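You operate a simulated robot arm through the tools that you are given. There is no shell and no other tool.

Carry out the task below with a simulated two-armed robot. There is one attempt and no reset: what you move stays moved.

## Task
Press the bush home in the white roller, then set the roller on the bench.
Fine: leave the lever up and the slide out. Where these are worked on the way, their far stop is far enough and under half their travel is too little: press slide.

The check looks at the end state, three seconds after you hand in, the way a careful person would. Anything else that was tipped, shoved, dropped, spilled or broken makes it a failure.

## Robot
Two 7-joint arms with fingered hands on one trunk that stands fixed in place. Base frame: the origin is at the foot of the trunk, x ahead of it, y to its left, z up; the work surface is at about z = 860. Lengths are in mm, angles in rad, forces in N, time in s.
The left shoulder is at [52, 125, 1334], the right one opposite. With the tool pointing down near the work surface each hand reaches from about 100 to 780 mm from the base axis, measured 20 degrees to its own side. Payload 3.7 kg a hand.
The tool frame of a hand sits at the grasp point between the pads (the TCP): z along the fingers, y along the line on which they close. The tips reach 25 mm beyond it. The gripper opens to 88 mm. The gripper's body begins 29 mm behind the TCP. The gripper is a hand of 5 fingers: y runs from the thumb to the fingers, the wrist lies at [-13, -97, -162] in the tool frame, and closing takes about 1.5 s.
Orientation is told as [roll, pitch, yaw] about the base's x, y, z axes, in that order, counted from this pose: with the fingers straight down and the wrist toward the robot, the tool's x, y and z point along [0, 1, 0], [1, 0, 0] and [0, 0, -1] of the base frame.

## Interface
- The arms move only by the tool move_arm. It takes "left_steps", "right_steps" or both (then of equal length, played together; a hand with none holds still); each is a list of rows, each a list of 7 numbers: the shift along the tool's x, y, z in units of 20 mm (1.0 is 20 mm), then the turn, a rotation vector about the tool's x, y, z in units of 5 degrees (1.0 is 5 degrees), then the gripper command, from -1 (shut) to 1 (fully open), values between in proportion. In form: [[tx, ty, tz, rx, ry, rz, jaw], ...]. A call has 1 to 20 rows; each row shifts and turns the commanded pose from where the row before left it, along the tool's axes as they then stand. A call with a number of a shift or a turn outside -1 to 1 is refused whole. A row lasts 0.2 s, in which the tool goes at most 50 mm and 0.15 rad; a call with a longer step from one row to the next is refused whole, and so is a gripper value outside its range. A pose out of reach is approached as far as the arm can. The call stops where the force on the tool passes 90 N (or 10 N more than at its start, if that is more) or the arm is blocked; 0.2 s more then pass. Each finger travels about 45 mm/s and halts on what it meets, pressing with about 33 N; the grip force reading is that of the motor and also rises with nothing between the fingers. The clock runs only during rows and for 0.2 s after the last one: add rows that do not move to give the fingers time. It gives the time, the measured TCP pose, the force on the tool (base axes), the opening and the grip force at its end, in the units of the frame above (readings bear some noise), with the torque about the TCP (base axes, N m) and any sound that the robot's microphone picked up.
- Cameras (640 x 400 px; columns grow to the right, rows downward): "scene" is now at [134.1, 25.3, 1506.4]; the picture's right is [0.26, -0.97, 0.00], its down [-0.25, -0.07, -0.97] and it looks along [0.93, 0.25, -0.26] (base axes); focal length 214 px, centre (320, 200). "left" rides on the left gripper at [-59, -79, -105] in its tool frame; the picture's right is [-0.73, -0.32, 0.61], its down [0.62, -0.68, 0.38] and it looks along [0.29, 0.66, 0.70] (tool axes); focal length 234 px, centre (320, 200). "right" rides on the right gripper at [59, -79, -105] in its tool frame; the picture's right is [-0.73, 0.32, -0.61], its down [-0.62, -0.68, 0.38] and it looks along [-0.29, 0.66, 0.70] (tool axes); focal length 234 px, centre (320, 200). There is no depth. A picture from a camera that has moved, and an enlarged one, comes with that camera's place and axes in the base frame and with its lens.
- snapshot(camera): a new picture of that camera. It takes no simulated time.
- raise_lower(by): slides the trunk up (or, below 0, down) by that many mm; the arms and the scene camera ride with it, the base frame stays. It gives what a move gives, with no picture.
- preshape(shape, hand): the hand has 5 fingers and takes this shape, open, in about a second: jaw (thumb against the fingers, like two jaws); tri (thumb and two fingers); tip (a fingertip pinch); poke (one finger out to press); point (the index stretched); flat (the hand flat); cup (the hand cupped); fist (a fist). The gripper value then closes the fingers along that shape, each until it touches; the sizes above hold for jaw. It gives what a move gives, with no picture.
- pan_tilt(pan, tilt): turns the head with the scene camera to pan (to the left, within 1.396 rad either way) and tilt (down, from -0.506 to 1.204), counted from straight ahead of the robot. It gives what a move gives.
- enlarge(camera, box): a new picture of the part [left, top, right, bottom] of that camera's present view, enlarged. It takes no simulated time.
- hand_in(): hands the job in; it is judged then, once.

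Places have to be worked out from the pictures, the camera data and where the tool is seen. Open the grippers and draw the arms clear of the work before you hand the job in, unless the task says otherwise.

The tools are called after ">>>" as name(argument=value, ...) on one line, values as JSON. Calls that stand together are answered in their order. move_arm: Moves the arms, as the interface text tells. Its arguments: {"type":"object","properties":{"left_steps":{"type":"array","items":{"type":"array","items":{"type":"number"}}},"right_steps":{"type":"array","items":{"type":"array","items":{"type":"number"}}}},"required":[]} The other tools are called the same way: raise_lower (by) slides the trunk up or down; preshape (shape, hand) gives the hand a shape; pan_tilt (pan, tilt) turns the head that bears the scene camera; snapshot (camera) takes a picture; enlarge (camera, box) takes an enlarged picture of a part of a camera's view; hand_in () hands the job in.

At the start:

```text
time_s: 0.0
left_tcp_pos: [498.4, 360.9, 1550.4]
left_ee_rot: [0.0, 0.0, 0.001]
left_wrist_force: [0.0, -1.1, -0.2]
left_wrist_torque: [0.01, 0.01, -0.01]
left_gripper_width: 87.4
left_grip_force: 0.1
left_shape: jaw
right_tcp_pos: [431.5, -26.4, 1550.1]
right_ee_rot: [0.002, 0.0, 0.001]
right_wrist_force: [0.4, 0.3, 0.2]
right_wrist_torque: [-0.01, 0.03, -0.01]
right_gripper_width: 87.6
right_grip_force: 0.1
right_shape: jaw
trunk travel left (down, up): [-350.0, 65.0]
head pan, tilt: [0.26, 0.262]
```

scene: 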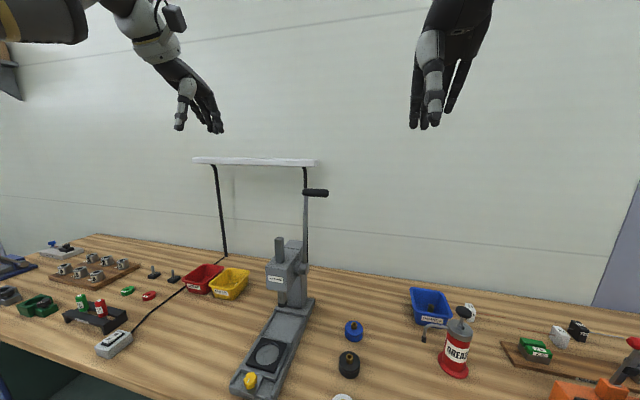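
right: 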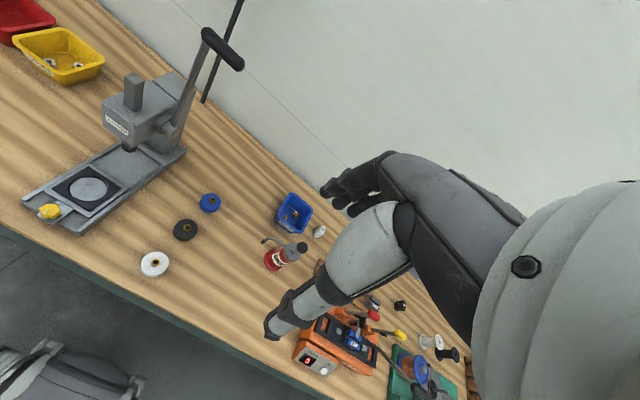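
left: 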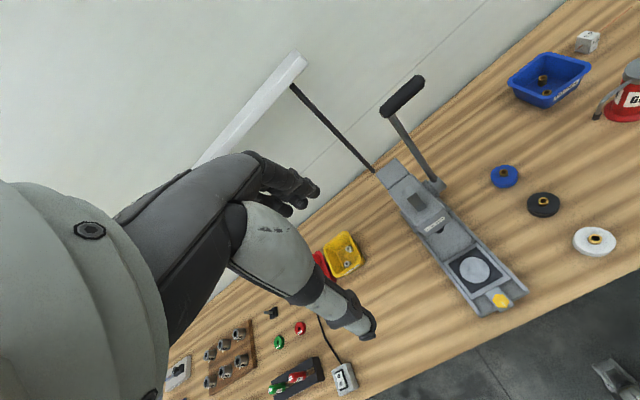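

I'll look more closely at the press and the rollers before moving; the head turns down toward the press.

>>> pan_tilt(pan=0.1, tilt=0.75)

>>> snapshot(camera="scene")

>>> enlarge(camera="right", box=[0, 20, 320, 300])

>>> enlarge(camera="left", box=[340, 60, 640, 330])

```text
time_s: 0.9
left_tcp_pos: [498.6, 359.9, 1549.5]
left_ee_rot: [0.0, 0.001, 0.001]
left_wrist_force: [-0.4, 0.4, 0.2]
left_wrist_torque: [-0.02, 0.01, 0.0]
left_gripper_width: 87.7
left_grip_force: 0.1
left_shape: jaw
right_tcp_pos: [431.1, -27.0, 1550.2]
right_ee_rot: [0.001, 0.001, -0.001]
right_wrist_force: [0.4, -0.2, 0.0]
right_wrist_torque: [0.01, 0.02, 0.02]
right_gripper_width: 87.5
right_grip_force: 0.1
right_shape: jaw
trunk travel left (down, up): [-350.0, 65.0]
head pan, tilt: [0.099, 0.75]
```

```text
taken
camera scene: at [126.4, 9.6, 1462.5], right [0.1, -0.99, 0.0], down [-0.68, -0.07, -0.73], along [0.73, 0.07, -0.68], focal length 214 px, centre (320, 200)
```

scene: 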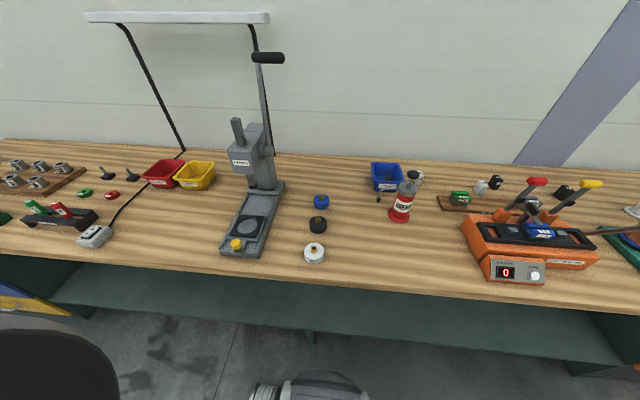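

```text
1.43 times, centred on (160, 160) of right
camera zoom: at [350.7, 31.5, 1655.3], right [0.32, -0.73, 0.61], down [-0.68, -0.62, -0.38], along [0.66, -0.29, -0.7], focal length 334 px, centre (549, 257)
```

zoom: 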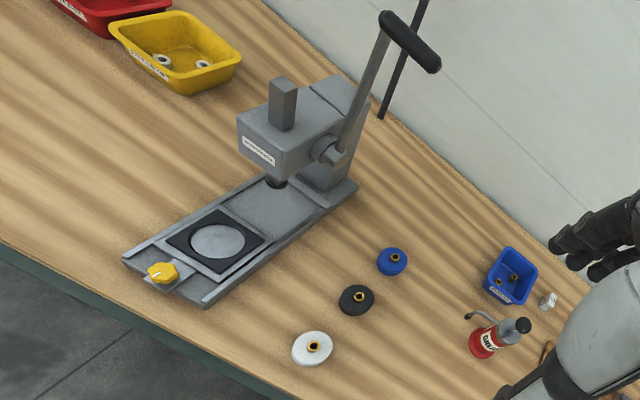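

```text
1.48 times, centred on (490, 195) of left
camera zoom: at [420.0, 299.9, 1654.6], right [-0.32, -0.73, -0.61], down [-0.68, 0.62, -0.38], along [0.66, 0.29, -0.7], focal length 347 px, centre (68, 207)
```

zoom: 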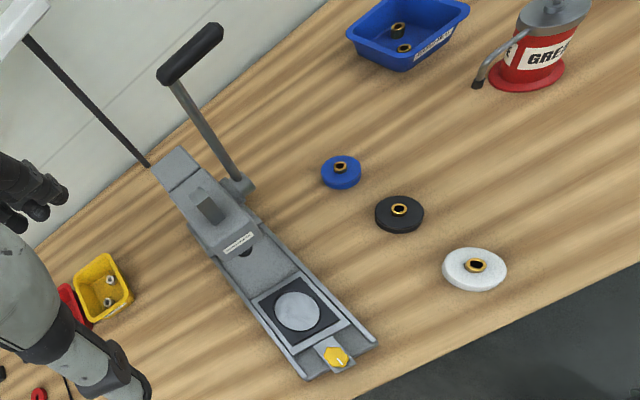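

The white roller sits near (506, 63) on the bench and the slide's seat near (573, 297). I'll enlarge the scene view of the press and the rollers to read the shapes.

>>> enlarge(camera="scene", box=[200, 100, 360, 280])

>>> enlarge(camera="left", box=[420, 180, 540, 320])

>>> enlarge(camera="left", box=[480, 150, 640, 270])

>>> enlarge(camera="right", box=[10, 60, 210, 240])

```text
2.22 times, centred on (280, 190) of scene
camera zoom: at [126.4, 9.6, 1462.5], right [0.1, -0.99, 0.0], down [-0.68, -0.07, -0.73], along [0.73, 0.07, -0.68], focal length 477 px, centre (409, 222)
```

zoom: 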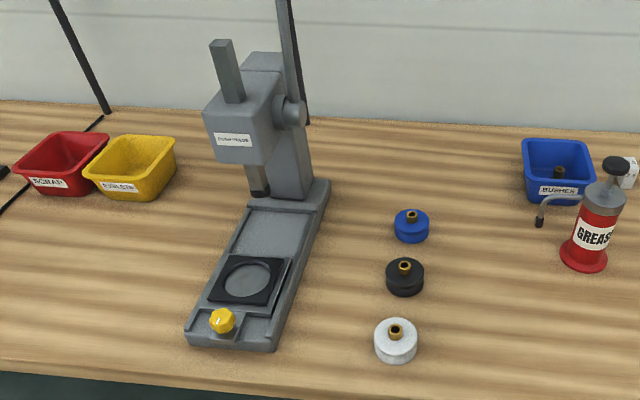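

```text
2.86 times, centred on (480, 250) of left
camera zoom: at [420.0, 299.9, 1654.6], right [-0.32, -0.73, -0.61], down [-0.68, 0.62, -0.38], along [0.66, 0.29, -0.7], focal length 669 px, centre (-137, 57)
```

zoom: 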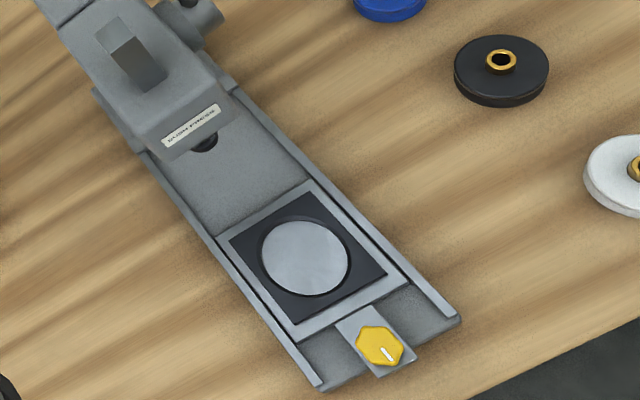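

```text
3.33 times, centred on (560, 210) of left
camera zoom: at [420.0, 299.9, 1654.6], right [-0.32, -0.73, -0.61], down [-0.68, 0.62, -0.38], along [0.66, 0.29, -0.7], focal length 781 px, centre (-480, 167)
```

zoom: 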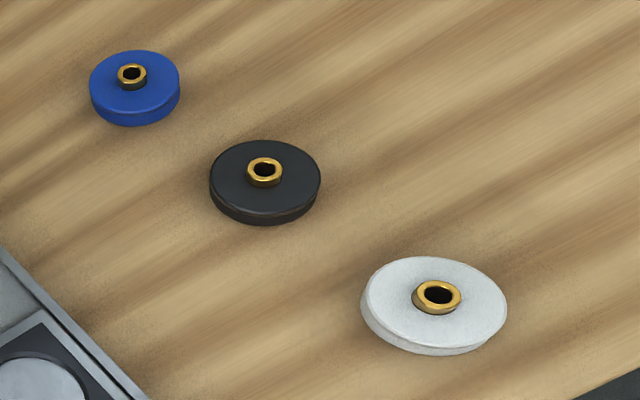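

```text
2.22 times, centred on (110, 150) of right
camera zoom: at [350.7, 31.5, 1655.3], right [0.32, -0.73, 0.61], down [-0.68, -0.62, -0.38], along [0.66, -0.29, -0.7], focal length 520 px, centre (787, 311)
```

zoom: 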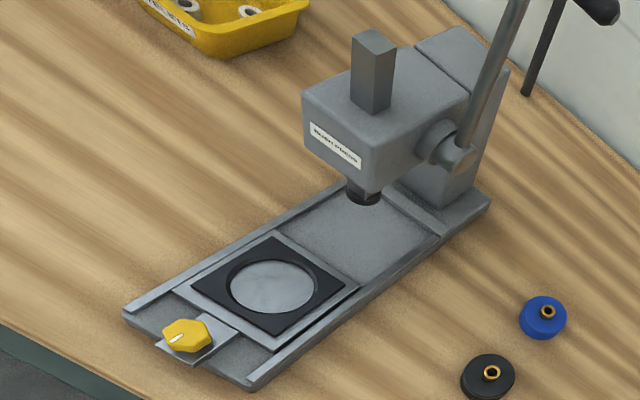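

The roller is a disc roughly 60 mm across with a brass bush standing proud, and the slide carries a black nest plate with a round recess. I'll lower the left hand in free air in front of the press for a closer view.

>>> move_arm(left_steps=[[0, 0, 1, 0, 0, 0, 1], [0, 0, 1, 0, 0, 0, 1], [0, 0, 1, 0, 0, 0, 1], [0, 0, 1, 0, 0, 0, 1], [0, 0, 1, 0, 0, 0, 1], [0, 0, 1, 0, 0, 0, 1], [0, 0, 1, 0, 0, 0, 1], [0, 0, 1, 0, 0, 0, 1], [0, 0, 1, 0, 0, 0, 1], [0, 0, 1, 0, 0, 0, 1], [0, 0, 1, 0, 0, 0, 1], [0, 0, 1, 0, 0, 0, 1], [0, 0, 1, 0, 0, 0, 1], [0, 0, 1, 0, 0, 0, 1], [0, 0, 1, 0, 0, 0, 1], [0, 0, 1, 0, 0, 0, 1], [0, 0, 1, 0, 0, 0, 1], [0, 0, 1, 0, 0, 0, 1]])

>>> snapshot(camera="left")

>>> snapshot(camera="scene")

```text
time_s: 4.7
left_tcp_pos: [498.4, 359.7, 1192.0]
left_ee_rot: [-0.001, 0.001, 0.001]
left_wrist_force: [0.5, 0.1, -0.1]
left_wrist_torque: [-0.02, -0.01, -0.02]
left_gripper_width: 87.8
left_grip_force: 0.0
left_shape: jaw
right_tcp_pos: [431.4, -26.6, 1550.1]
right_ee_rot: [0.0, 0.003, 0.0]
right_wrist_force: [-1.0, 0.2, 0.7]
right_wrist_torque: [0.02, -0.01, -0.01]
right_gripper_width: 87.7
right_grip_force: 0.1
right_shape: jaw
trunk travel left (down, up): [-350.0, 65.0]
head pan, tilt: [0.099, 0.75]
```

```text
taken
camera left: at [419.9, 299.3, 1294.9], right [-0.32, -0.73, -0.61], down [-0.68, 0.62, -0.38], along [0.66, 0.29, -0.7], focal length 234 px, centre (320, 200)
```

left: 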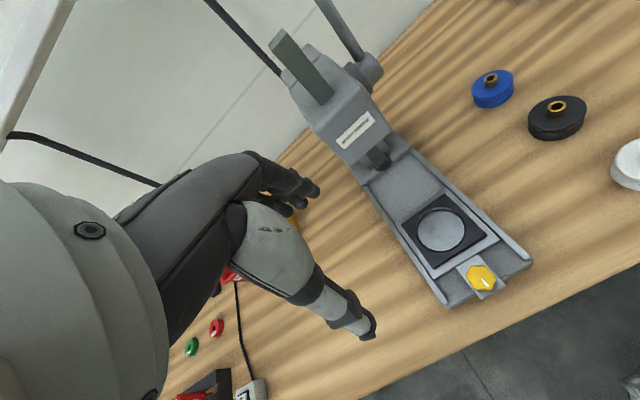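

```text
taken
camera scene: at [126.7, 9.8, 1462.4], right [0.1, -0.99, 0.0], down [-0.68, -0.07, -0.73], along [0.73, 0.07, -0.68], focal length 214 px, centre (320, 200)
```

scene: 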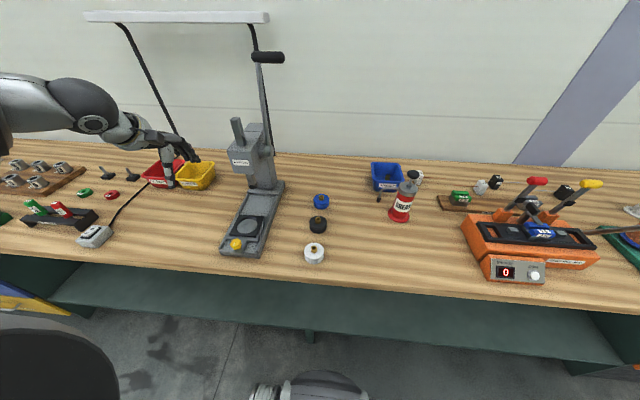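

The hand is clear. I'll zoom on the press from this lower viewpoint to triangulate seat, knob and ram.

>>> enlarge(camera="left", box=[380, 120, 540, 310])

>>> enlarge(camera="left", box=[260, 20, 440, 180])

>>> enlarge(camera="scene", box=[215, 195, 335, 270])

>>> enlarge(camera="scene", box=[215, 30, 335, 205])

```text
2.11 times, centred on (460, 215) of left
camera zoom: at [419.9, 299.3, 1294.9], right [-0.32, -0.73, -0.61], down [-0.68, 0.62, -0.38], along [0.66, 0.29, -0.7], focal length 493 px, centre (25, 168)
```

zoom: 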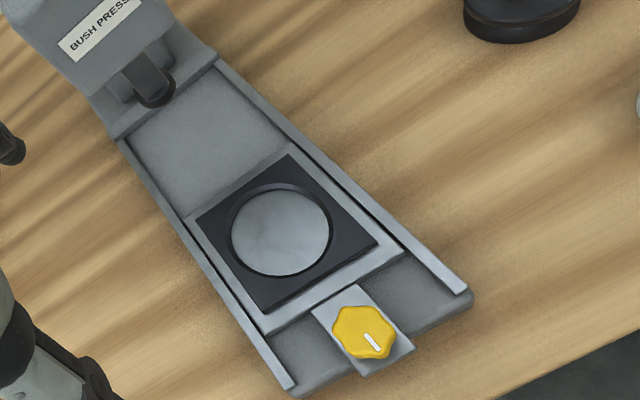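

```text
2.50 times, centred on (350, 100) of left
camera zoom: at [419.9, 299.3, 1294.9], right [-0.32, -0.73, -0.61], down [-0.68, 0.62, -0.38], along [0.66, 0.29, -0.7], focal length 585 px, centre (245, 450)
```

zoom: 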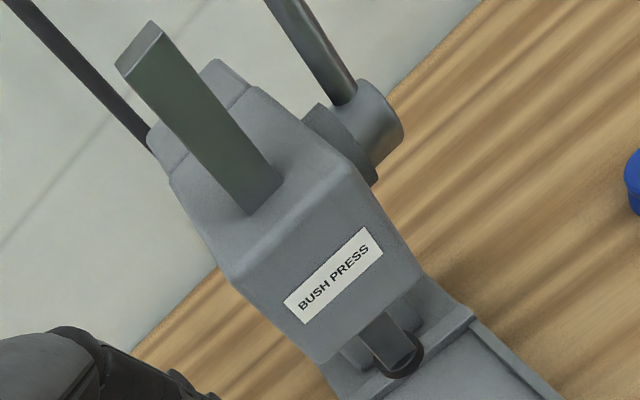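

```text
5.33 times, centred on (275, 232) of scene
camera zoom: at [126.7, 9.8, 1462.4], right [0.1, -0.99, 0.0], down [-0.68, -0.07, -0.73], along [0.73, 0.07, -0.68], focal length 1144 px, centre (560, 27)
```

zoom: 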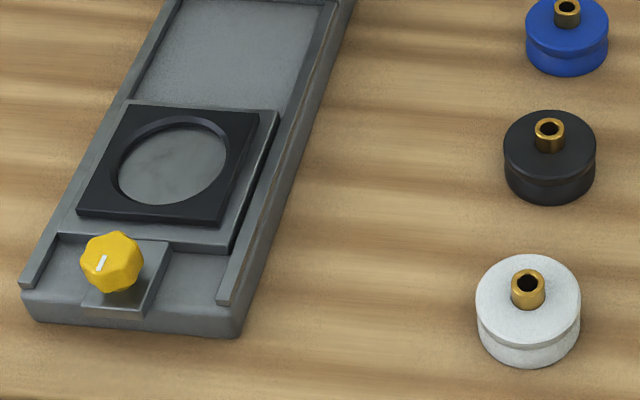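

```text
2.29 times, centred on (275, 118) of scene
camera zoom: at [126.7, 9.8, 1462.4], right [0.1, -0.99, 0.0], down [-0.68, -0.07, -0.73], along [0.73, 0.07, -0.68], focal length 490 px, centre (423, 389)
```

zoom: 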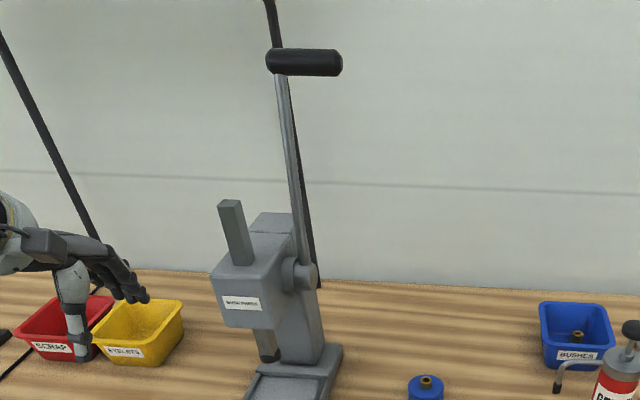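

Rollers have a grooved rim, about 61 mm across and 27 mm high; the nest rim seems to sit near z≈910. I'll carry the left hand sideways at height to above the white roller and look.

>>> move_arm(left_steps=[[-0.987, 0.027, 0, 0, 0, 0, 1], [-0.987, 0.027, 0, 0, 0, 0, 1], [-0.987, 0.027, 0, 0, 0, 0, 1], [-0.987, 0.027, 0, 0, 0, 0, 1], [-0.987, 0.027, 0, 0, 0, 0, 1], [-0.987, 0.027, 0, 0, 0, 0, 1], [-0.987, 0.027, 0, 0, 0, 0, 1], [-0.987, 0.027, 0, 0, 0, 0, 1], [-0.987, 0.027, 0, 0, 0, 0, 1], [-0.987, 0.027, 0, 0, 0, 0, 1], [-0.987, 0.027, 0, 0, 0, 0, 1], [-0.987, 0.027, 0, 0, 0, 0, 1], [-0.987, 0.027, 0, 0, 0, 0, 1], [-0.987, 0.027, 0, 0, 0, 0, 1], [-0.987, 0.027, 0, 0, 0, 0, 1], [0, 0, 1, 0, 0, 0, 1], [0, 0, 1, 0, 0, 0, 1], [0, 0, 1, 0, 0, 0, 1], [0, 0, 1, 0, 0, 0, 1], [0, 0, 1, 0, 0, 0, 1]])

>>> snapshot(camera="left")

>>> snapshot(camera="scene")

```text
time_s: 8.9
left_tcp_pos: [500.4, 94.8, 1106.5]
left_ee_rot: [-0.002, -0.001, 0.003]
left_wrist_force: [0.3, -0.3, 0.4]
left_wrist_torque: [-0.03, 0.03, -0.01]
left_gripper_width: 87.7
left_grip_force: 0.1
left_shape: jaw
left hand out of reach, approached as far as the arm can: row 17, 18, 19, 20
right_tcp_pos: [432.7, -27.9, 1550.3]
right_ee_rot: [-0.001, 0.002, 0.0]
right_wrist_force: [-0.6, -0.3, 0.2]
right_wrist_torque: [-0.03, -0.03, 0.0]
right_gripper_width: 87.5
right_grip_force: 0.0
right_shape: jaw
trunk travel left (down, up): [-350.0, 65.0]
head pan, tilt: [0.099, 0.75]
```

```text
taken
camera left: at [421.3, 34.1, 1211.8], right [-0.32, -0.73, -0.61], down [-0.68, 0.62, -0.38], along [0.66, 0.29, -0.7], focal length 234 px, centre (320, 200)
```

left: 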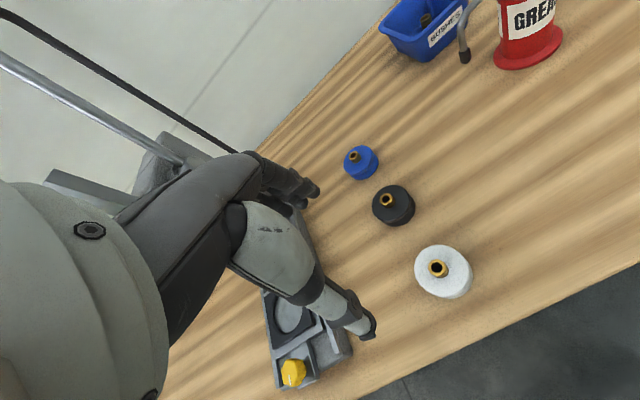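

```text
taken
camera scene: at [126.4, 9.8, 1462.4], right [0.1, -0.99, 0.0], down [-0.68, -0.07, -0.73], along [0.73, 0.07, -0.68], focal length 214 px, centre (320, 200)
```

scene: 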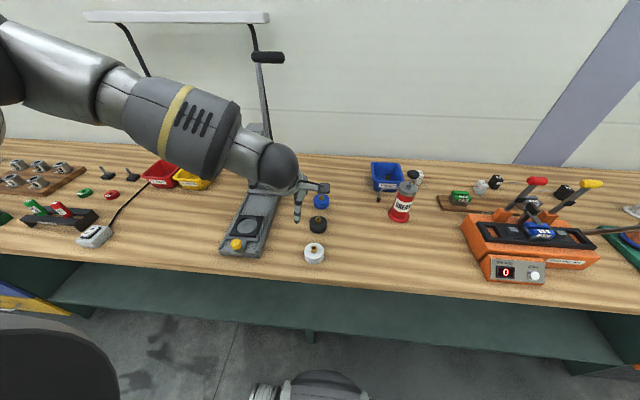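

The left arm runs out of joint range there with the wrist straight behind. I'll back off a little and turn the hand clockwise so the wrist lies toward the left, which should bring the roller in reach.

>>> move_arm(left_steps=[[0.5, 0, 0, 0, 0, 1, 1], [0.5, 0, 0, 0, 0, 1, 1], [0, 0, 0, 0, 0, 1, 1], [0, 0, 0, 0, 0, 1, 1], [0, 0, 0, 0, 0, 1, 1], [0, 0, 0, 0, 0, 1, 1], [0, 0, 0, 0, 0, 1, 1], [0, 0, 0, 0, 0, 1, 1]])

```text
time_s: 10.7
left_tcp_pos: [499.4, 113.7, 1106.3]
left_ee_rot: [0.0, 0.0, -0.699]
left_wrist_force: [0.8, -0.7, -0.2]
left_wrist_torque: [-0.02, 0.06, 0.0]
left_gripper_width: 87.6
left_grip_force: 0.0
left_shape: jaw
right_tcp_pos: [431.4, -28.1, 1550.6]
right_ee_rot: [0.002, 0.003, 0.001]
right_wrist_force: [-0.7, 0.6, 0.9]
right_wrist_torque: [0.05, 0.0, 0.02]
right_gripper_width: 87.7
right_grip_force: 0.0
right_shape: jaw
trunk travel left (down, up): [-350.0, 65.0]
head pan, tilt: [0.099, 0.75]
```

Turning worked. Now I shift over the roller (about [506.5, 63.5]) and lower to z≈1000 for a check.

>>> move_arm(left_steps=[[-0.57, 0.63, 0, 0, 0, 0, 1], [-0.57, 0.63, 0, 0, 0, 0, 1], [-0.57, 0.63, 0, 0, 0, 0, 1], [0, 0, 1, 0, 0, 0, 1], [0, 0, 1, 0, 0, 0, 1], [0, 0, 1, 0, 0, 0, 1], [0, 0, 1, 0, 0, 0, 1], [0, 0, 1, 0, 0, 0, 1]])

>>> snapshot(camera="left")

>>> snapshot(camera="scene")

```text
time_s: 12.5
left_tcp_pos: [489.3, 99.3, 1042.7]
left_ee_rot: [0.001, -0.001, -0.696]
left_wrist_force: [-0.4, -0.1, 0.8]
left_wrist_torque: [-0.01, 0.0, 0.0]
left_gripper_width: 87.7
left_grip_force: 0.1
left_shape: jaw
left hand out of reach, approached as far as the arm can: row 5, 6, 7, 8
right_tcp_pos: [431.2, -28.2, 1550.7]
right_ee_rot: [0.003, 0.0, 0.002]
right_wrist_force: [-0.5, 0.7, -0.3]
right_wrist_torque: [0.02, -0.02, 0.0]
right_gripper_width: 87.5
right_grip_force: 0.0
right_shape: jaw
trunk travel left (down, up): [-350.0, 65.0]
head pan, tilt: [0.099, 0.75]
```

```text
taken
camera left: at [391.2, 103.5, 1145.9], right [-0.71, -0.35, -0.61], down [-0.12, 0.91, -0.38], along [0.69, -0.2, -0.7], focal length 234 px, centre (320, 200)
```

left: 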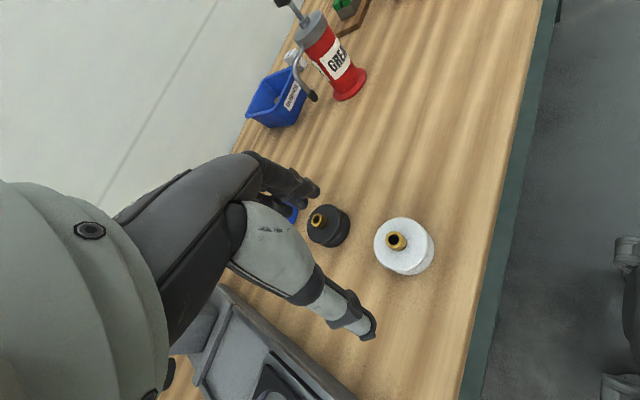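

```text
taken
camera scene: at [126.4, 9.7, 1462.4], right [0.1, -0.99, 0.0], down [-0.68, -0.07, -0.73], along [0.73, 0.07, -0.68], focal length 214 px, centre (320, 200)
```

scene: 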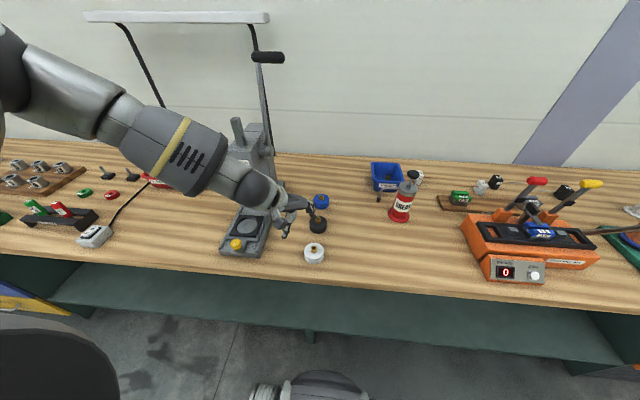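

Still short of reach when lowering here. I'll try another arm posture: step left to y≈170, lower first, then come across low.

>>> move_arm(left_steps=[[0.8, -0.87, 0, 0, 0, 0, 1], [0.8, -0.87, 0, 0, 0, 0, 1], [0.8, -0.87, 0, 0, 0, 0, 1], [0, 0, 1, 0, 0, 0, 1], [0, 0, 1, 0, 0, 0, 1], [0, 0, 1, 0, 0, 0, 1], [0, 0, 1, 0, 0, 0, 1]])

```text
time_s: 14.1
left_tcp_pos: [471.7, 178.0, 984.4]
left_ee_rot: [0.0, 0.0, -0.697]
left_wrist_force: [-0.3, -1.4, -0.4]
left_wrist_torque: [-0.04, 0.02, 0.02]
left_gripper_width: 87.7
left_grip_force: 0.1
left_shape: jaw
left hand out of reach, approached as far as the arm can: row 6, 7
right_tcp_pos: [430.8, -25.8, 1549.5]
right_ee_rot: [0.001, -0.001, -0.001]
right_wrist_force: [-0.4, 1.2, 0.1]
right_wrist_torque: [0.02, -0.02, 0.01]
right_gripper_width: 87.4
right_grip_force: 0.0
right_shape: jaw
trunk travel left (down, up): [-350.0, 65.0]
head pan, tilt: [0.099, 0.75]
```

Reach fails only when going low, so the trunk should come down. I'll lift the left hand 300 mm first, then lower the trunk 250 mm so the hand ends near z≈1030.

>>> move_arm(left_steps=[[0, 0, -1, 0, 0, 0, 1], [0, 0, -1, 0, 0, 0, 1], [0, 0, -1, 0, 0, 0, 1], [0, 0, -1, 0, 0, 0, 1], [0, 0, -1, 0, 0, 0, 1], [0, 0, -1, 0, 0, 0, 1], [0, 0, -1, 0, 0, 0, 1], [0, 0, -1, 0, 0, 0, 1], [0, 0, -1, 0, 0, 0, 1], [0, 0, -1, 0, 0, 0, 1], [0, 0, -1, 0, 0, 0, 1], [0, 0, -1, 0, 0, 0, 1], [0, 0, -1, 0, 0, 0, 1], [0, 0, -1, 0, 0, 0, 1], [0, 0, -1, 0, 0, 0, 1]])

>>> snapshot(camera="scene")

```text
time_s: 17.3
left_tcp_pos: [473.5, 181.2, 1275.7]
left_ee_rot: [0.001, 0.0, -0.695]
left_wrist_force: [0.4, -0.4, -0.1]
left_wrist_torque: [0.01, -0.03, -0.01]
left_gripper_width: 87.4
left_grip_force: 0.0
left_shape: jaw
left hand out of reach, approached as far as the arm can: row 9
right_tcp_pos: [431.1, -26.4, 1549.9]
right_ee_rot: [0.002, 0.0, -0.001]
right_wrist_force: [0.8, 0.5, 0.9]
right_wrist_torque: [0.02, 0.02, 0.0]
right_gripper_width: 87.6
right_grip_force: 0.1
right_shape: jaw
trunk travel left (down, up): [-350.0, 65.0]
head pan, tilt: [0.099, 0.75]
```

```text
taken
camera scene: at [126.0, 9.8, 1462.5], right [0.1, -0.99, 0.0], down [-0.68, -0.07, -0.73], along [0.73, 0.07, -0.68], focal length 214 px, centre (320, 200)
```

scene: 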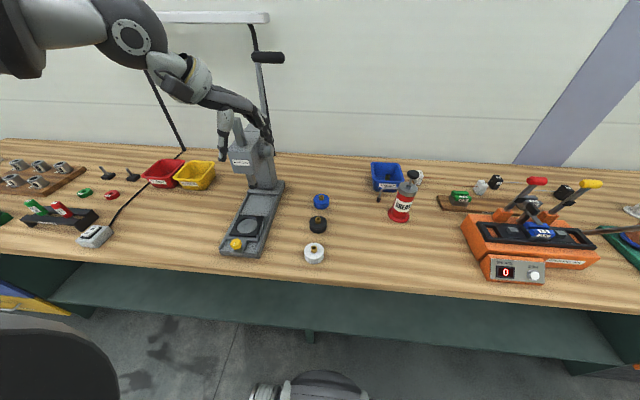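

The air beneath the hand is clear. Lowering the trunk 240 mm.

>>> raise_lower(by=-240)

>>> snapshot(camera="scene")

>>> snapshot(camera="left")

```text
time_s: 19.8
left_tcp_pos: [502.9, 179.4, 985.2]
left_ee_rot: [-0.109, 0.128, -0.706]
left_wrist_force: [0.3, 0.1, 0.4]
left_wrist_torque: [0.02, -0.04, -0.02]
left_gripper_width: 87.7
left_grip_force: 0.1
left_shape: jaw
right_tcp_pos: [485.5, -27.5, 1277.6]
right_ee_rot: [0.001, 0.119, -0.001]
right_wrist_force: [-0.6, 0.6, 0.4]
right_wrist_torque: [-0.03, 0.02, 0.0]
right_gripper_width: 87.8
right_grip_force: 0.1
right_shape: jaw
trunk travel left (down, up): [-110.0, 305.0]
head pan, tilt: [0.099, 0.75]
```

```text
taken
camera scene: at [331.8, 9.6, 1204.1], right [0.1, -0.99, 0.0], down [-0.68, -0.07, -0.73], along [0.73, 0.07, -0.68], focal length 214 px, centre (320, 200)
```

scene: 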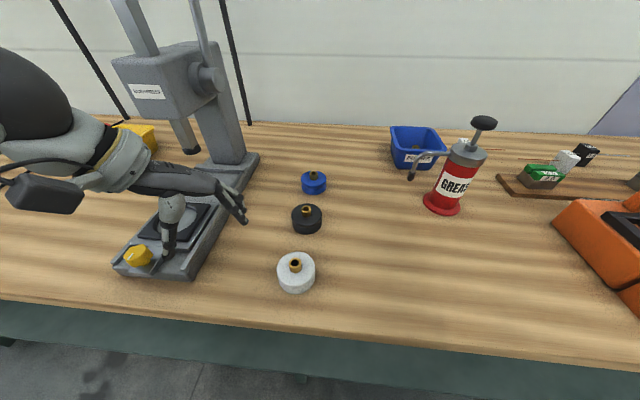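

```text
taken
camera left: at [422.8, 183.8, 1102.8], right [-0.8, -0.35, -0.48], down [-0.18, 0.92, -0.36], along [0.57, -0.2, -0.8], focal length 234 px, centre (320, 200)
```

left: 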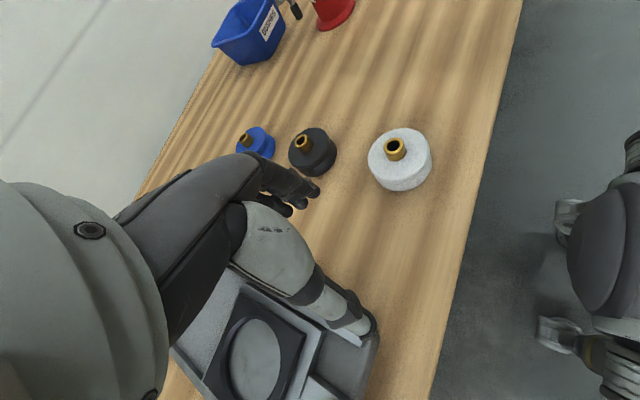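

The trunk leans forward as it lowers (shoulders now further ahead), and the hand tipped slightly. I'll level the hand and move across above the white roller.

>>> move_arm(left_steps=[[0, 0, -0.5, -0.73, 0.62, 0, 1], [0, 0, -0.5, -0.73, 0.62, 0, 1], [-0.86, 0.77, 0, 0, 0, 0, 1], [-0.86, 0.77, 0, 0, 0, 0, 1], [-0.86, 0.77, 0, 0, 0, 0, 1], [-0.86, 0.77, 0, 0, 0, 0, 1], [-0.86, 0.77, 0, 0, 0, 0, 1]])

>>> snapshot(camera="left")

>>> snapshot(camera="scene")

```text
time_s: 21.4
left_tcp_pos: [527.2, 66.7, 1008.4]
left_ee_rot: [0.001, 0.001, -0.697]
left_wrist_force: [-0.5, -0.1, -0.4]
left_wrist_torque: [0.02, -0.01, -0.02]
left_gripper_width: 87.6
left_grip_force: 0.1
left_shape: jaw
left hand out of reach, approached as far as the arm can: row 1, 2, 3
right_tcp_pos: [485.8, -26.0, 1275.4]
right_ee_rot: [0.003, 0.12, -0.001]
right_wrist_force: [-0.2, 0.7, 0.0]
right_wrist_torque: [0.03, 0.01, 0.0]
right_gripper_width: 87.6
right_grip_force: 0.1
right_shape: jaw
trunk travel left (down, up): [-110.0, 305.0]
head pan, tilt: [0.099, 0.75]
```

```text
taken
camera left: at [428.1, 70.4, 1112.9], right [-0.71, -0.35, -0.61], down [-0.12, 0.92, -0.38], along [0.69, -0.2, -0.7], focal length 234 px, centre (320, 200)
```

left: 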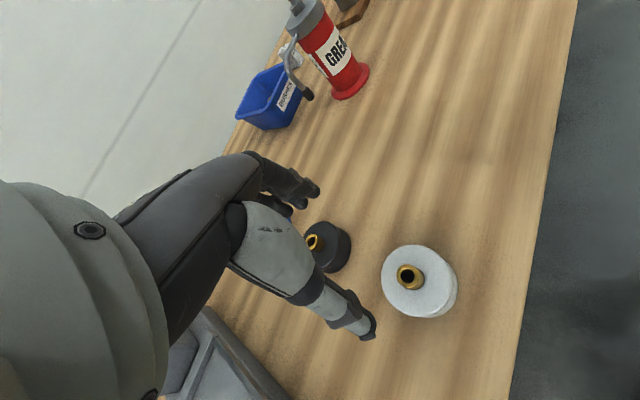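

```text
taken
camera scene: at [332.6, 9.2, 1203.6], right [0.1, -0.99, 0.0], down [-0.68, -0.07, -0.73], along [0.73, 0.07, -0.68], focal length 214 px, centre (320, 200)
```

scene: 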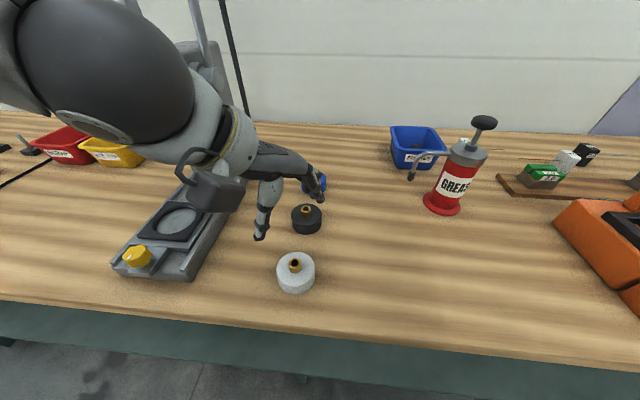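

Triangulating again puts the roller at about (505.8, 66.5), top near z≈887. I'll centre over it and lower to z≈940 for a check.

>>> move_arm(left_steps=[[-0.35, -0.41, 0, 0, 0, 0, 1], [-0.35, -0.41, 0, 0, 0, 0, 1], [0, 0, 0.85, 0, 0, 0, 1], [0, 0, 0.85, 0, 0, 0, 1], [0, 0, 0.85, 0, 0, 0, 1], [0, 0, 0.85, 0, 0, 0, 1], [0, 0, 0, 0, 0, 0, 1]])

>>> snapshot(camera="left")

>>> snapshot(camera="scene")

```text
time_s: 23.0
left_tcp_pos: [528.4, 58.7, 947.0]
left_ee_rot: [0.001, 0.002, -0.696]
left_wrist_force: [1.4, 0.0, -0.3]
left_wrist_torque: [0.0, -0.02, -0.01]
left_gripper_width: 87.5
left_grip_force: 0.1
left_shape: jaw
left hand out of reach, approached as far as the arm can: row 2, 3, 4, 5
right_tcp_pos: [484.9, -26.7, 1276.9]
right_ee_rot: [0.001, 0.119, 0.0]
right_wrist_force: [-0.4, 0.3, 0.0]
right_wrist_torque: [0.0, 0.02, -0.02]
right_gripper_width: 88.0
right_grip_force: 0.1
right_shape: jaw
trunk travel left (down, up): [-110.0, 305.0]
head pan, tilt: [0.099, 0.75]
```

```text
taken
camera left: at [431.6, 63.8, 1051.4], right [-0.71, -0.35, -0.61], down [-0.12, 0.92, -0.38], along [0.69, -0.2, -0.7], focal length 234 px, centre (320, 200)
```

left: 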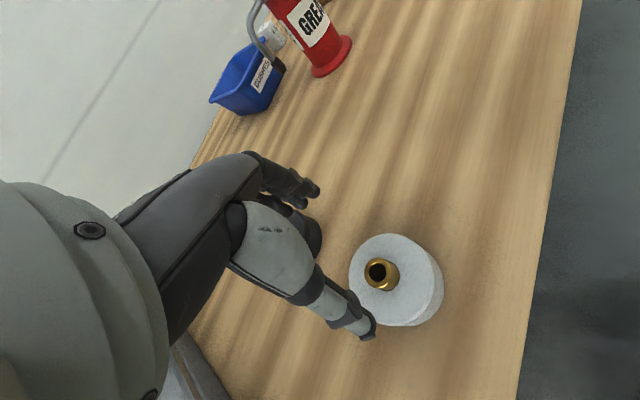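

```text
taken
camera scene: at [332.1, 9.6, 1203.9], right [0.1, -0.99, 0.0], down [-0.68, -0.07, -0.73], along [0.73, 0.07, -0.68], focal length 214 px, centre (320, 200)
```

scene: 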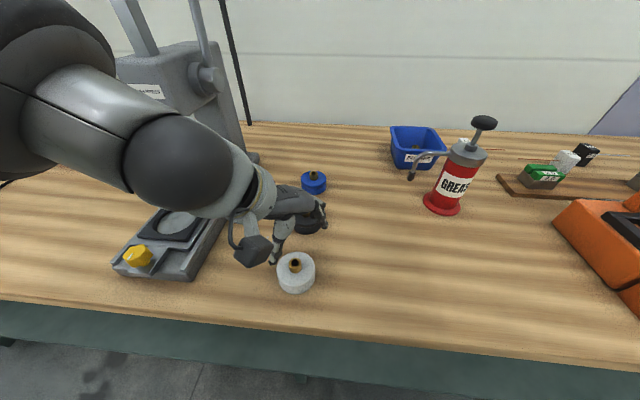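

Now the arm is too folded because the shoulders came forward, so a middle trunk height should suit. I'll raise the trunk 120 mm (the hand rises with it, clear of everything).

>>> raise_lower(by=120)

>>> snapshot(camera="scene")

```text
time_s: 24.5
left_tcp_pos: [527.7, 62.7, 1066.7]
left_ee_rot: [0.0, 0.005, -0.698]
left_wrist_force: [0.8, 0.2, -0.7]
left_wrist_torque: [0.02, 0.04, -0.03]
left_gripper_width: 87.8
left_grip_force: 0.1
left_shape: jaw
right_tcp_pos: [488.0, -26.5, 1394.3]
right_ee_rot: [-0.001, 0.125, 0.0]
right_wrist_force: [0.3, -0.1, -0.4]
right_wrist_torque: [0.02, 0.0, -0.03]
right_gripper_width: 87.6
right_grip_force: 0.0
right_shape: jaw
trunk travel left (down, up): [-230.0, 185.0]
head pan, tilt: [0.099, 0.75]
```

```text
taken
camera scene: at [205.5, 9.6, 1338.3], right [0.1, -0.99, 0.0], down [-0.68, -0.07, -0.73], along [0.73, 0.07, -0.68], focal length 214 px, centre (320, 200)
```

scene: 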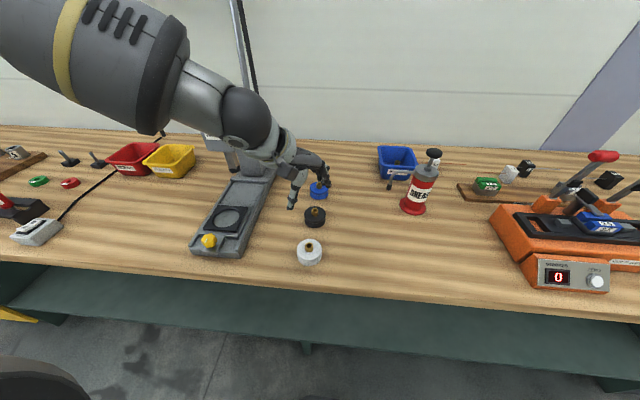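

Trunk is now midway. I'll turn the hand back to a nearly radial yaw and try to centre over the roller and descend.

>>> move_arm(left_steps=[[0, 0, 0, 0, 0, -1, 1], [0, 0, 0, 0, 0, -1, 1], [0, 0, 0, 0, 0, -1, 1], [0, 0, 0, 0, 0, -1, 1], [0, 0, 0, 0, 0, -1, 1], [-0.04, -0.55, 0.3, 0, 0, 0, 1], [-0.04, -0.55, 0.3, 0, 0, 0, 1], [0, 0, 1, 0, 0, 0, 1], [0, 0, 1, 0, 0, 0, 1], [0, 0, 1, 0, 0, 0, 1], [0, 0, 1, 0, 0, 0, 1]])

```text
time_s: 26.9
left_tcp_pos: [506.4, 65.6, 974.8]
left_ee_rot: [-0.001, 0.001, -0.26]
left_wrist_force: [0.4, 0.0, 0.2]
left_wrist_torque: [0.03, 0.0, 0.01]
left_gripper_width: 87.5
left_grip_force: 0.0
left_shape: jaw
right_tcp_pos: [486.6, -27.6, 1397.0]
right_ee_rot: [0.001, 0.12, -0.001]
right_wrist_force: [1.2, -0.5, -0.6]
right_wrist_torque: [0.02, 0.05, -0.04]
right_gripper_width: 87.6
right_grip_force: 0.1
right_shape: jaw
trunk travel left (down, up): [-230.0, 185.0]
head pan, tilt: [0.099, 0.75]
```

Reached cleanly now, at (506.4, 65.6, 975). Descending to about 935 and checking.

>>> move_arm(left_steps=[[0, 0, 1, 0, 0, 0, 1], [0, 0, 1, 0, 0, 0, 1], [0, 0, 0, 0, 0, 0, 1]])

>>> snapshot(camera="left")

>>> enlarge(camera="scene", box=[240, 180, 400, 280])

```text
time_s: 27.7
left_tcp_pos: [503.3, 62.2, 935.9]
left_ee_rot: [0.001, -0.001, -0.261]
left_wrist_force: [-0.1, -0.2, -0.8]
left_wrist_torque: [0.01, -0.02, -0.03]
left_gripper_width: 87.7
left_grip_force: 0.3
left_shape: jaw
right_tcp_pos: [484.7, -26.7, 1397.7]
right_ee_rot: [0.001, 0.123, -0.001]
right_wrist_force: [0.7, 0.2, -0.4]
right_wrist_torque: [0.02, 0.02, -0.02]
right_gripper_width: 87.9
right_grip_force: 0.0
right_shape: jaw
trunk travel left (down, up): [-230.0, 185.0]
head pan, tilt: [0.099, 0.75]
```

```text
taken
camera left: at [412.8, 25.6, 1040.3], right [-0.5, -0.62, -0.61], down [-0.5, 0.78, -0.38], along [0.71, 0.11, -0.7], focal length 234 px, centre (320, 200)
```

left: 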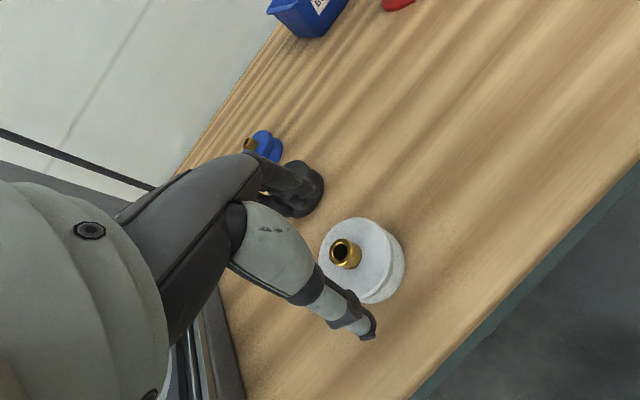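

```text
4.00 times, centred on (320, 230) of scene
camera zoom: at [203.6, 9.6, 1338.9], right [0.1, -0.99, 0.0], down [-0.68, -0.07, -0.73], along [0.73, 0.07, -0.68], focal length 858 px, centre (320, 80)
```

zoom: 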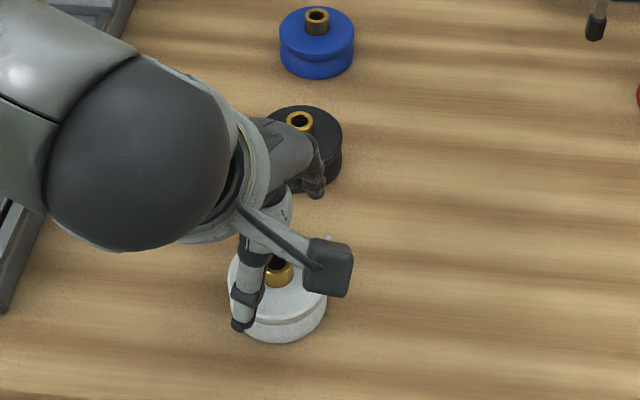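

Before closing in I'll enlarge the wrist view to check centring of the roller between thumb and fingers.

>>> enlarge(camera="left", box=[240, 160, 440, 360])

```text
2.00 times, centred on (340, 260) of left
camera zoom: at [412.8, 25.6, 1040.3], right [-0.5, -0.62, -0.61], down [-0.5, 0.78, -0.38], along [0.71, 0.11, -0.7], focal length 468 px, centre (280, 80)
```

zoom: 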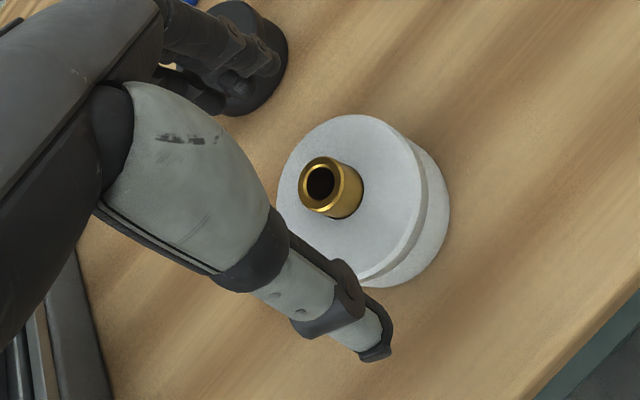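

The wrist view puts the roller centre within about 3 mm of the TCP axis, well inside the 13 mm side clearance. Lowering to grip height (TCP z≈897).

>>> move_arm(left_steps=[[0.05, 0, 0.65, 0, 0, 0, 1], [0.05, 0, 0.65, 0, 0, 0, 1], [0.05, 0, 0.65, 0, 0, 0, 1], [0, 0, 0, 0, 0, 0, 1]])

>>> snapshot(camera="left")

>>> enlarge(camera="scene", box=[240, 180, 400, 280])

```text
time_s: 28.7
left_tcp_pos: [506.4, 75.0, 900.8]
left_ee_rot: [-0.002, 0.0, -0.261]
left_wrist_force: [0.1, 0.3, -0.3]
left_wrist_torque: [-0.01, 0.0, -0.01]
left_gripper_width: 87.6
left_grip_force: 0.0
left_shape: jaw
left hand out of reach, approached as far as the arm can: row 3
right_tcp_pos: [485.2, -27.1, 1396.6]
right_ee_rot: [0.001, 0.121, 0.001]
right_wrist_force: [-0.2, -0.5, 0.0]
right_wrist_torque: [0.01, 0.01, -0.02]
right_gripper_width: 87.9
right_grip_force: 0.1
right_shape: jaw
trunk travel left (down, up): [-230.0, 185.0]
head pan, tilt: [0.099, 0.75]
```

```text
taken
camera left: at [414.8, 36.5, 1004.9], right [-0.5, -0.62, -0.61], down [-0.5, 0.78, -0.38], along [0.71, 0.11, -0.7], focal length 234 px, centre (320, 200)
```

left: 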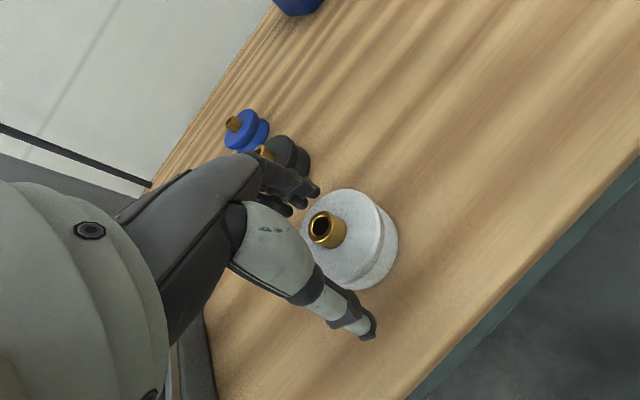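

```text
4.00 times, centred on (320, 230) of scene
camera zoom: at [203.8, 9.5, 1338.8], right [0.1, -0.99, 0.0], down [-0.68, -0.07, -0.73], along [0.73, 0.07, -0.68], focal length 858 px, centre (320, 80)
```

zoom: 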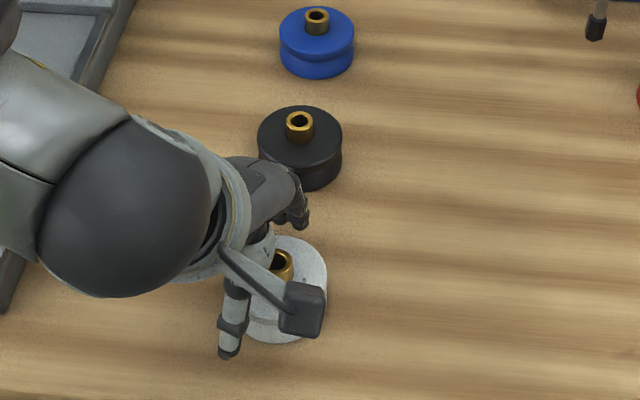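

Near its limit the arm slid 10 mm in y. I'll rise, re-centre, and use the trunk to lower the hand the last bit instead.

>>> move_arm(left_steps=[[0, 0, -1, 0, 0, 0, 1], [0, 0, -1, 0, 0, 0, 1], [-0.28, -0.05, 0, 0, 0, 0, 1], [-0.29, -0.05, 0, 0, 0, 0, 1], [0, 0, 0, 0, 0, 0, 1]])

>>> raise_lower(by=-30)

>>> snapshot(camera="left")

```text
time_s: 29.9
left_tcp_pos: [500.0, 65.1, 940.0]
left_ee_rot: [0.001, -0.001, -0.261]
left_wrist_force: [0.1, 0.8, 0.2]
left_wrist_torque: [-0.01, -0.03, -0.03]
left_gripper_width: 87.7
left_grip_force: 0.0
left_shape: jaw
right_tcp_pos: [486.0, -26.9, 1397.2]
right_ee_rot: [0.003, 0.12, 0.0]
right_wrist_force: [-0.8, -0.4, 0.5]
right_wrist_torque: [-0.01, -0.01, -0.01]
right_gripper_width: 87.5
right_grip_force: 0.1
right_shape: jaw
trunk travel left (down, up): [-230.0, 185.0]
head pan, tilt: [0.099, 0.75]
```

```text
time_s: 30.7
left_tcp_pos: [498.8, 64.4, 913.6]
left_ee_rot: [0.001, -0.004, -0.259]
left_wrist_force: [0.7, 0.1, 0.3]
left_wrist_torque: [0.0, 0.02, -0.01]
left_gripper_width: 87.5
left_grip_force: 0.0
left_shape: jaw
right_tcp_pos: [482.7, -26.5, 1367.9]
right_ee_rot: [0.001, 0.117, 0.0]
right_wrist_force: [-0.4, 0.0, -0.6]
right_wrist_torque: [-0.03, -0.01, -0.02]
right_gripper_width: 87.6
right_grip_force: 0.1
right_shape: jaw
trunk travel left (down, up): [-200.0, 215.0]
head pan, tilt: [0.099, 0.75]
```

```text
taken
camera left: at [407.2, 26.0, 1017.0], right [-0.5, -0.62, -0.61], down [-0.5, 0.78, -0.38], along [0.71, 0.11, -0.69], focal length 234 px, centre (320, 200)
```

left: 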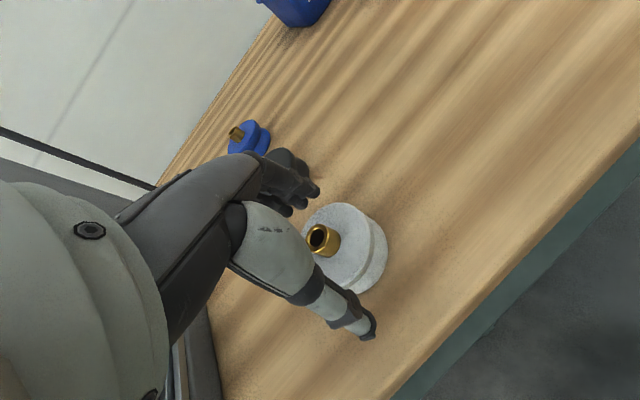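

The roller now lines up with the grasp axis (expected (337,248), seen ≈(339,247)). Lower the last ~15 mm.

>>> move_arm(left_steps=[[0, 0, 0.4, 0, 0, 0, 1], [0, 0, 0.4, 0, 0, 0, 1], [0, 0, 0, 0, 0, 0, 1]])

>>> enlarge(camera="left", box=[240, 160, 440, 360])

>>> enlarge(camera="scene", box=[240, 180, 400, 280])

```text
time_s: 31.5
left_tcp_pos: [500.5, 63.7, 893.2]
left_ee_rot: [-0.002, 0.001, -0.259]
left_wrist_force: [0.1, -0.1, 0.3]
left_wrist_torque: [0.0, 0.01, -0.03]
left_gripper_width: 87.5
left_grip_force: 0.1
left_shape: jaw
right_tcp_pos: [486.2, -26.5, 1366.8]
right_ee_rot: [0.001, 0.12, -0.001]
right_wrist_force: [0.0, 0.0, 0.0]
right_wrist_torque: [0.0, 0.02, -0.02]
right_gripper_width: 87.7
right_grip_force: 0.1
right_shape: jaw
trunk travel left (down, up): [-200.0, 215.0]
head pan, tilt: [0.099, 0.75]
```

```text
2.00 times, centred on (340, 260) of left
camera zoom: at [409.6, 25.9, 998.1], right [-0.5, -0.62, -0.61], down [-0.5, 0.78, -0.38], along [0.71, 0.11, -0.7], focal length 468 px, centre (280, 80)
```

zoom: 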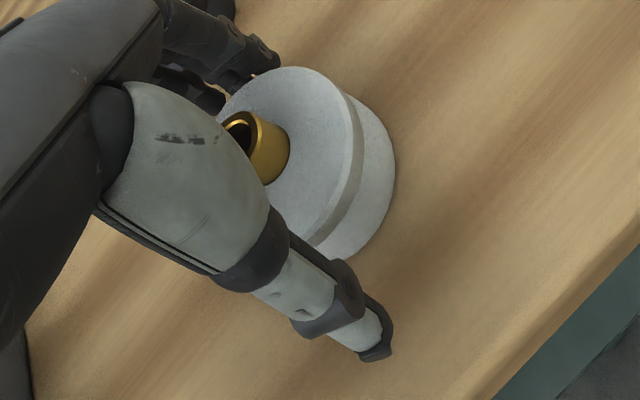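

```text
4.00 times, centred on (320, 230) of scene
camera zoom: at [234.6, 9.6, 1306.9], right [0.1, -0.99, 0.0], down [-0.68, -0.07, -0.73], along [0.73, 0.07, -0.68], focal length 858 px, centre (320, 80)
```

zoom: 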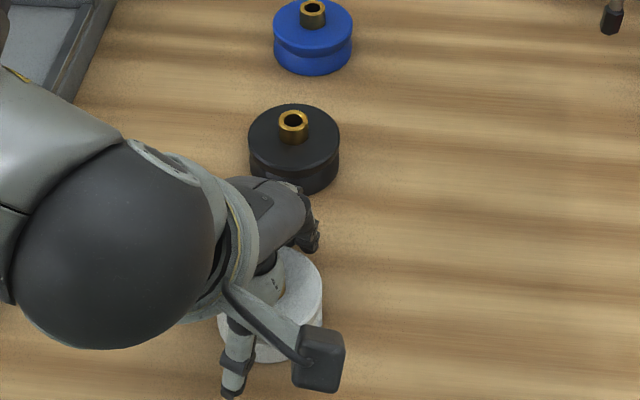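

Centring is good; I raise 4 mm so the tips stay well above the roller's base (for the nest plate), then close.

>>> move_arm(left_steps=[[0, 0, -0.2, 0, 0, 0, 1], [0, 0, 0, 0, 0, 0, 0.4], [0, 0, 0, 0, 0, 0, -0.2], [0, 0, 0, 0, 0, 0, -1], [0, 0, 0, 0, 0, 0, -1], [0, 0, 0, 0, 0, 0, -1], [0, 0, 0, 0, 0, 0, -1], [0, 0, 0, 0, 0, 0, -1], [0, 0, 0, 0, 0, 0, -1]])

>>> enlarge(camera="left", box=[240, 160, 440, 360])

>>> enlarge(camera="scene", box=[240, 180, 400, 280])

```text
time_s: 33.5
left_tcp_pos: [500.5, 62.9, 898.4]
left_ee_rot: [-0.001, 0.002, -0.261]
left_wrist_force: [-2.0, -0.3, 0.0]
left_wrist_torque: [-0.03, 0.05, -0.01]
left_gripper_width: 53.6
left_grip_force: 32.9
left_shape: jaw
right_tcp_pos: [485.5, -27.8, 1366.5]
right_ee_rot: [0.0, 0.12, -0.002]
right_wrist_force: [-0.2, -0.5, -0.4]
right_wrist_torque: [0.01, -0.01, 0.01]
right_gripper_width: 87.6
right_grip_force: 0.0
right_shape: jaw
trunk travel left (down, up): [-200.0, 215.0]
head pan, tilt: [0.099, 0.75]
```

```text
2.00 times, centred on (340, 260) of left
camera zoom: at [409.4, 25.4, 1002.8], right [-0.5, -0.62, -0.61], down [-0.5, 0.78, -0.38], along [0.71, 0.11, -0.7], focal length 468 px, centre (280, 80)
```

zoom: 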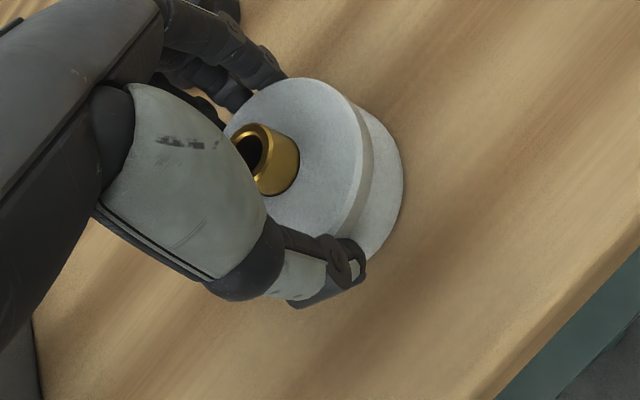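

```text
4.00 times, centred on (320, 230) of scene
camera zoom: at [234.5, 9.6, 1306.9], right [0.1, -0.99, 0.0], down [-0.68, -0.07, -0.73], along [0.73, 0.07, -0.68], focal length 858 px, centre (320, 80)
```

zoom: 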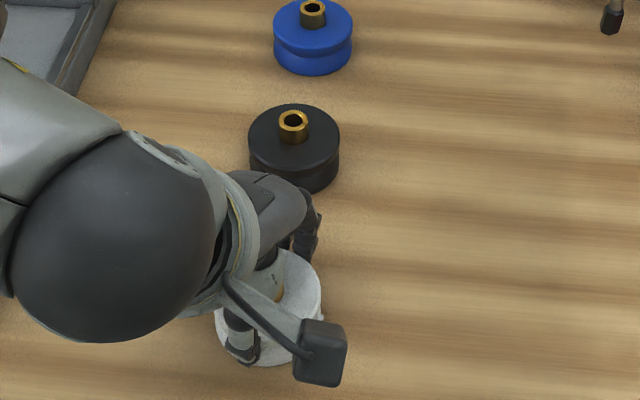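

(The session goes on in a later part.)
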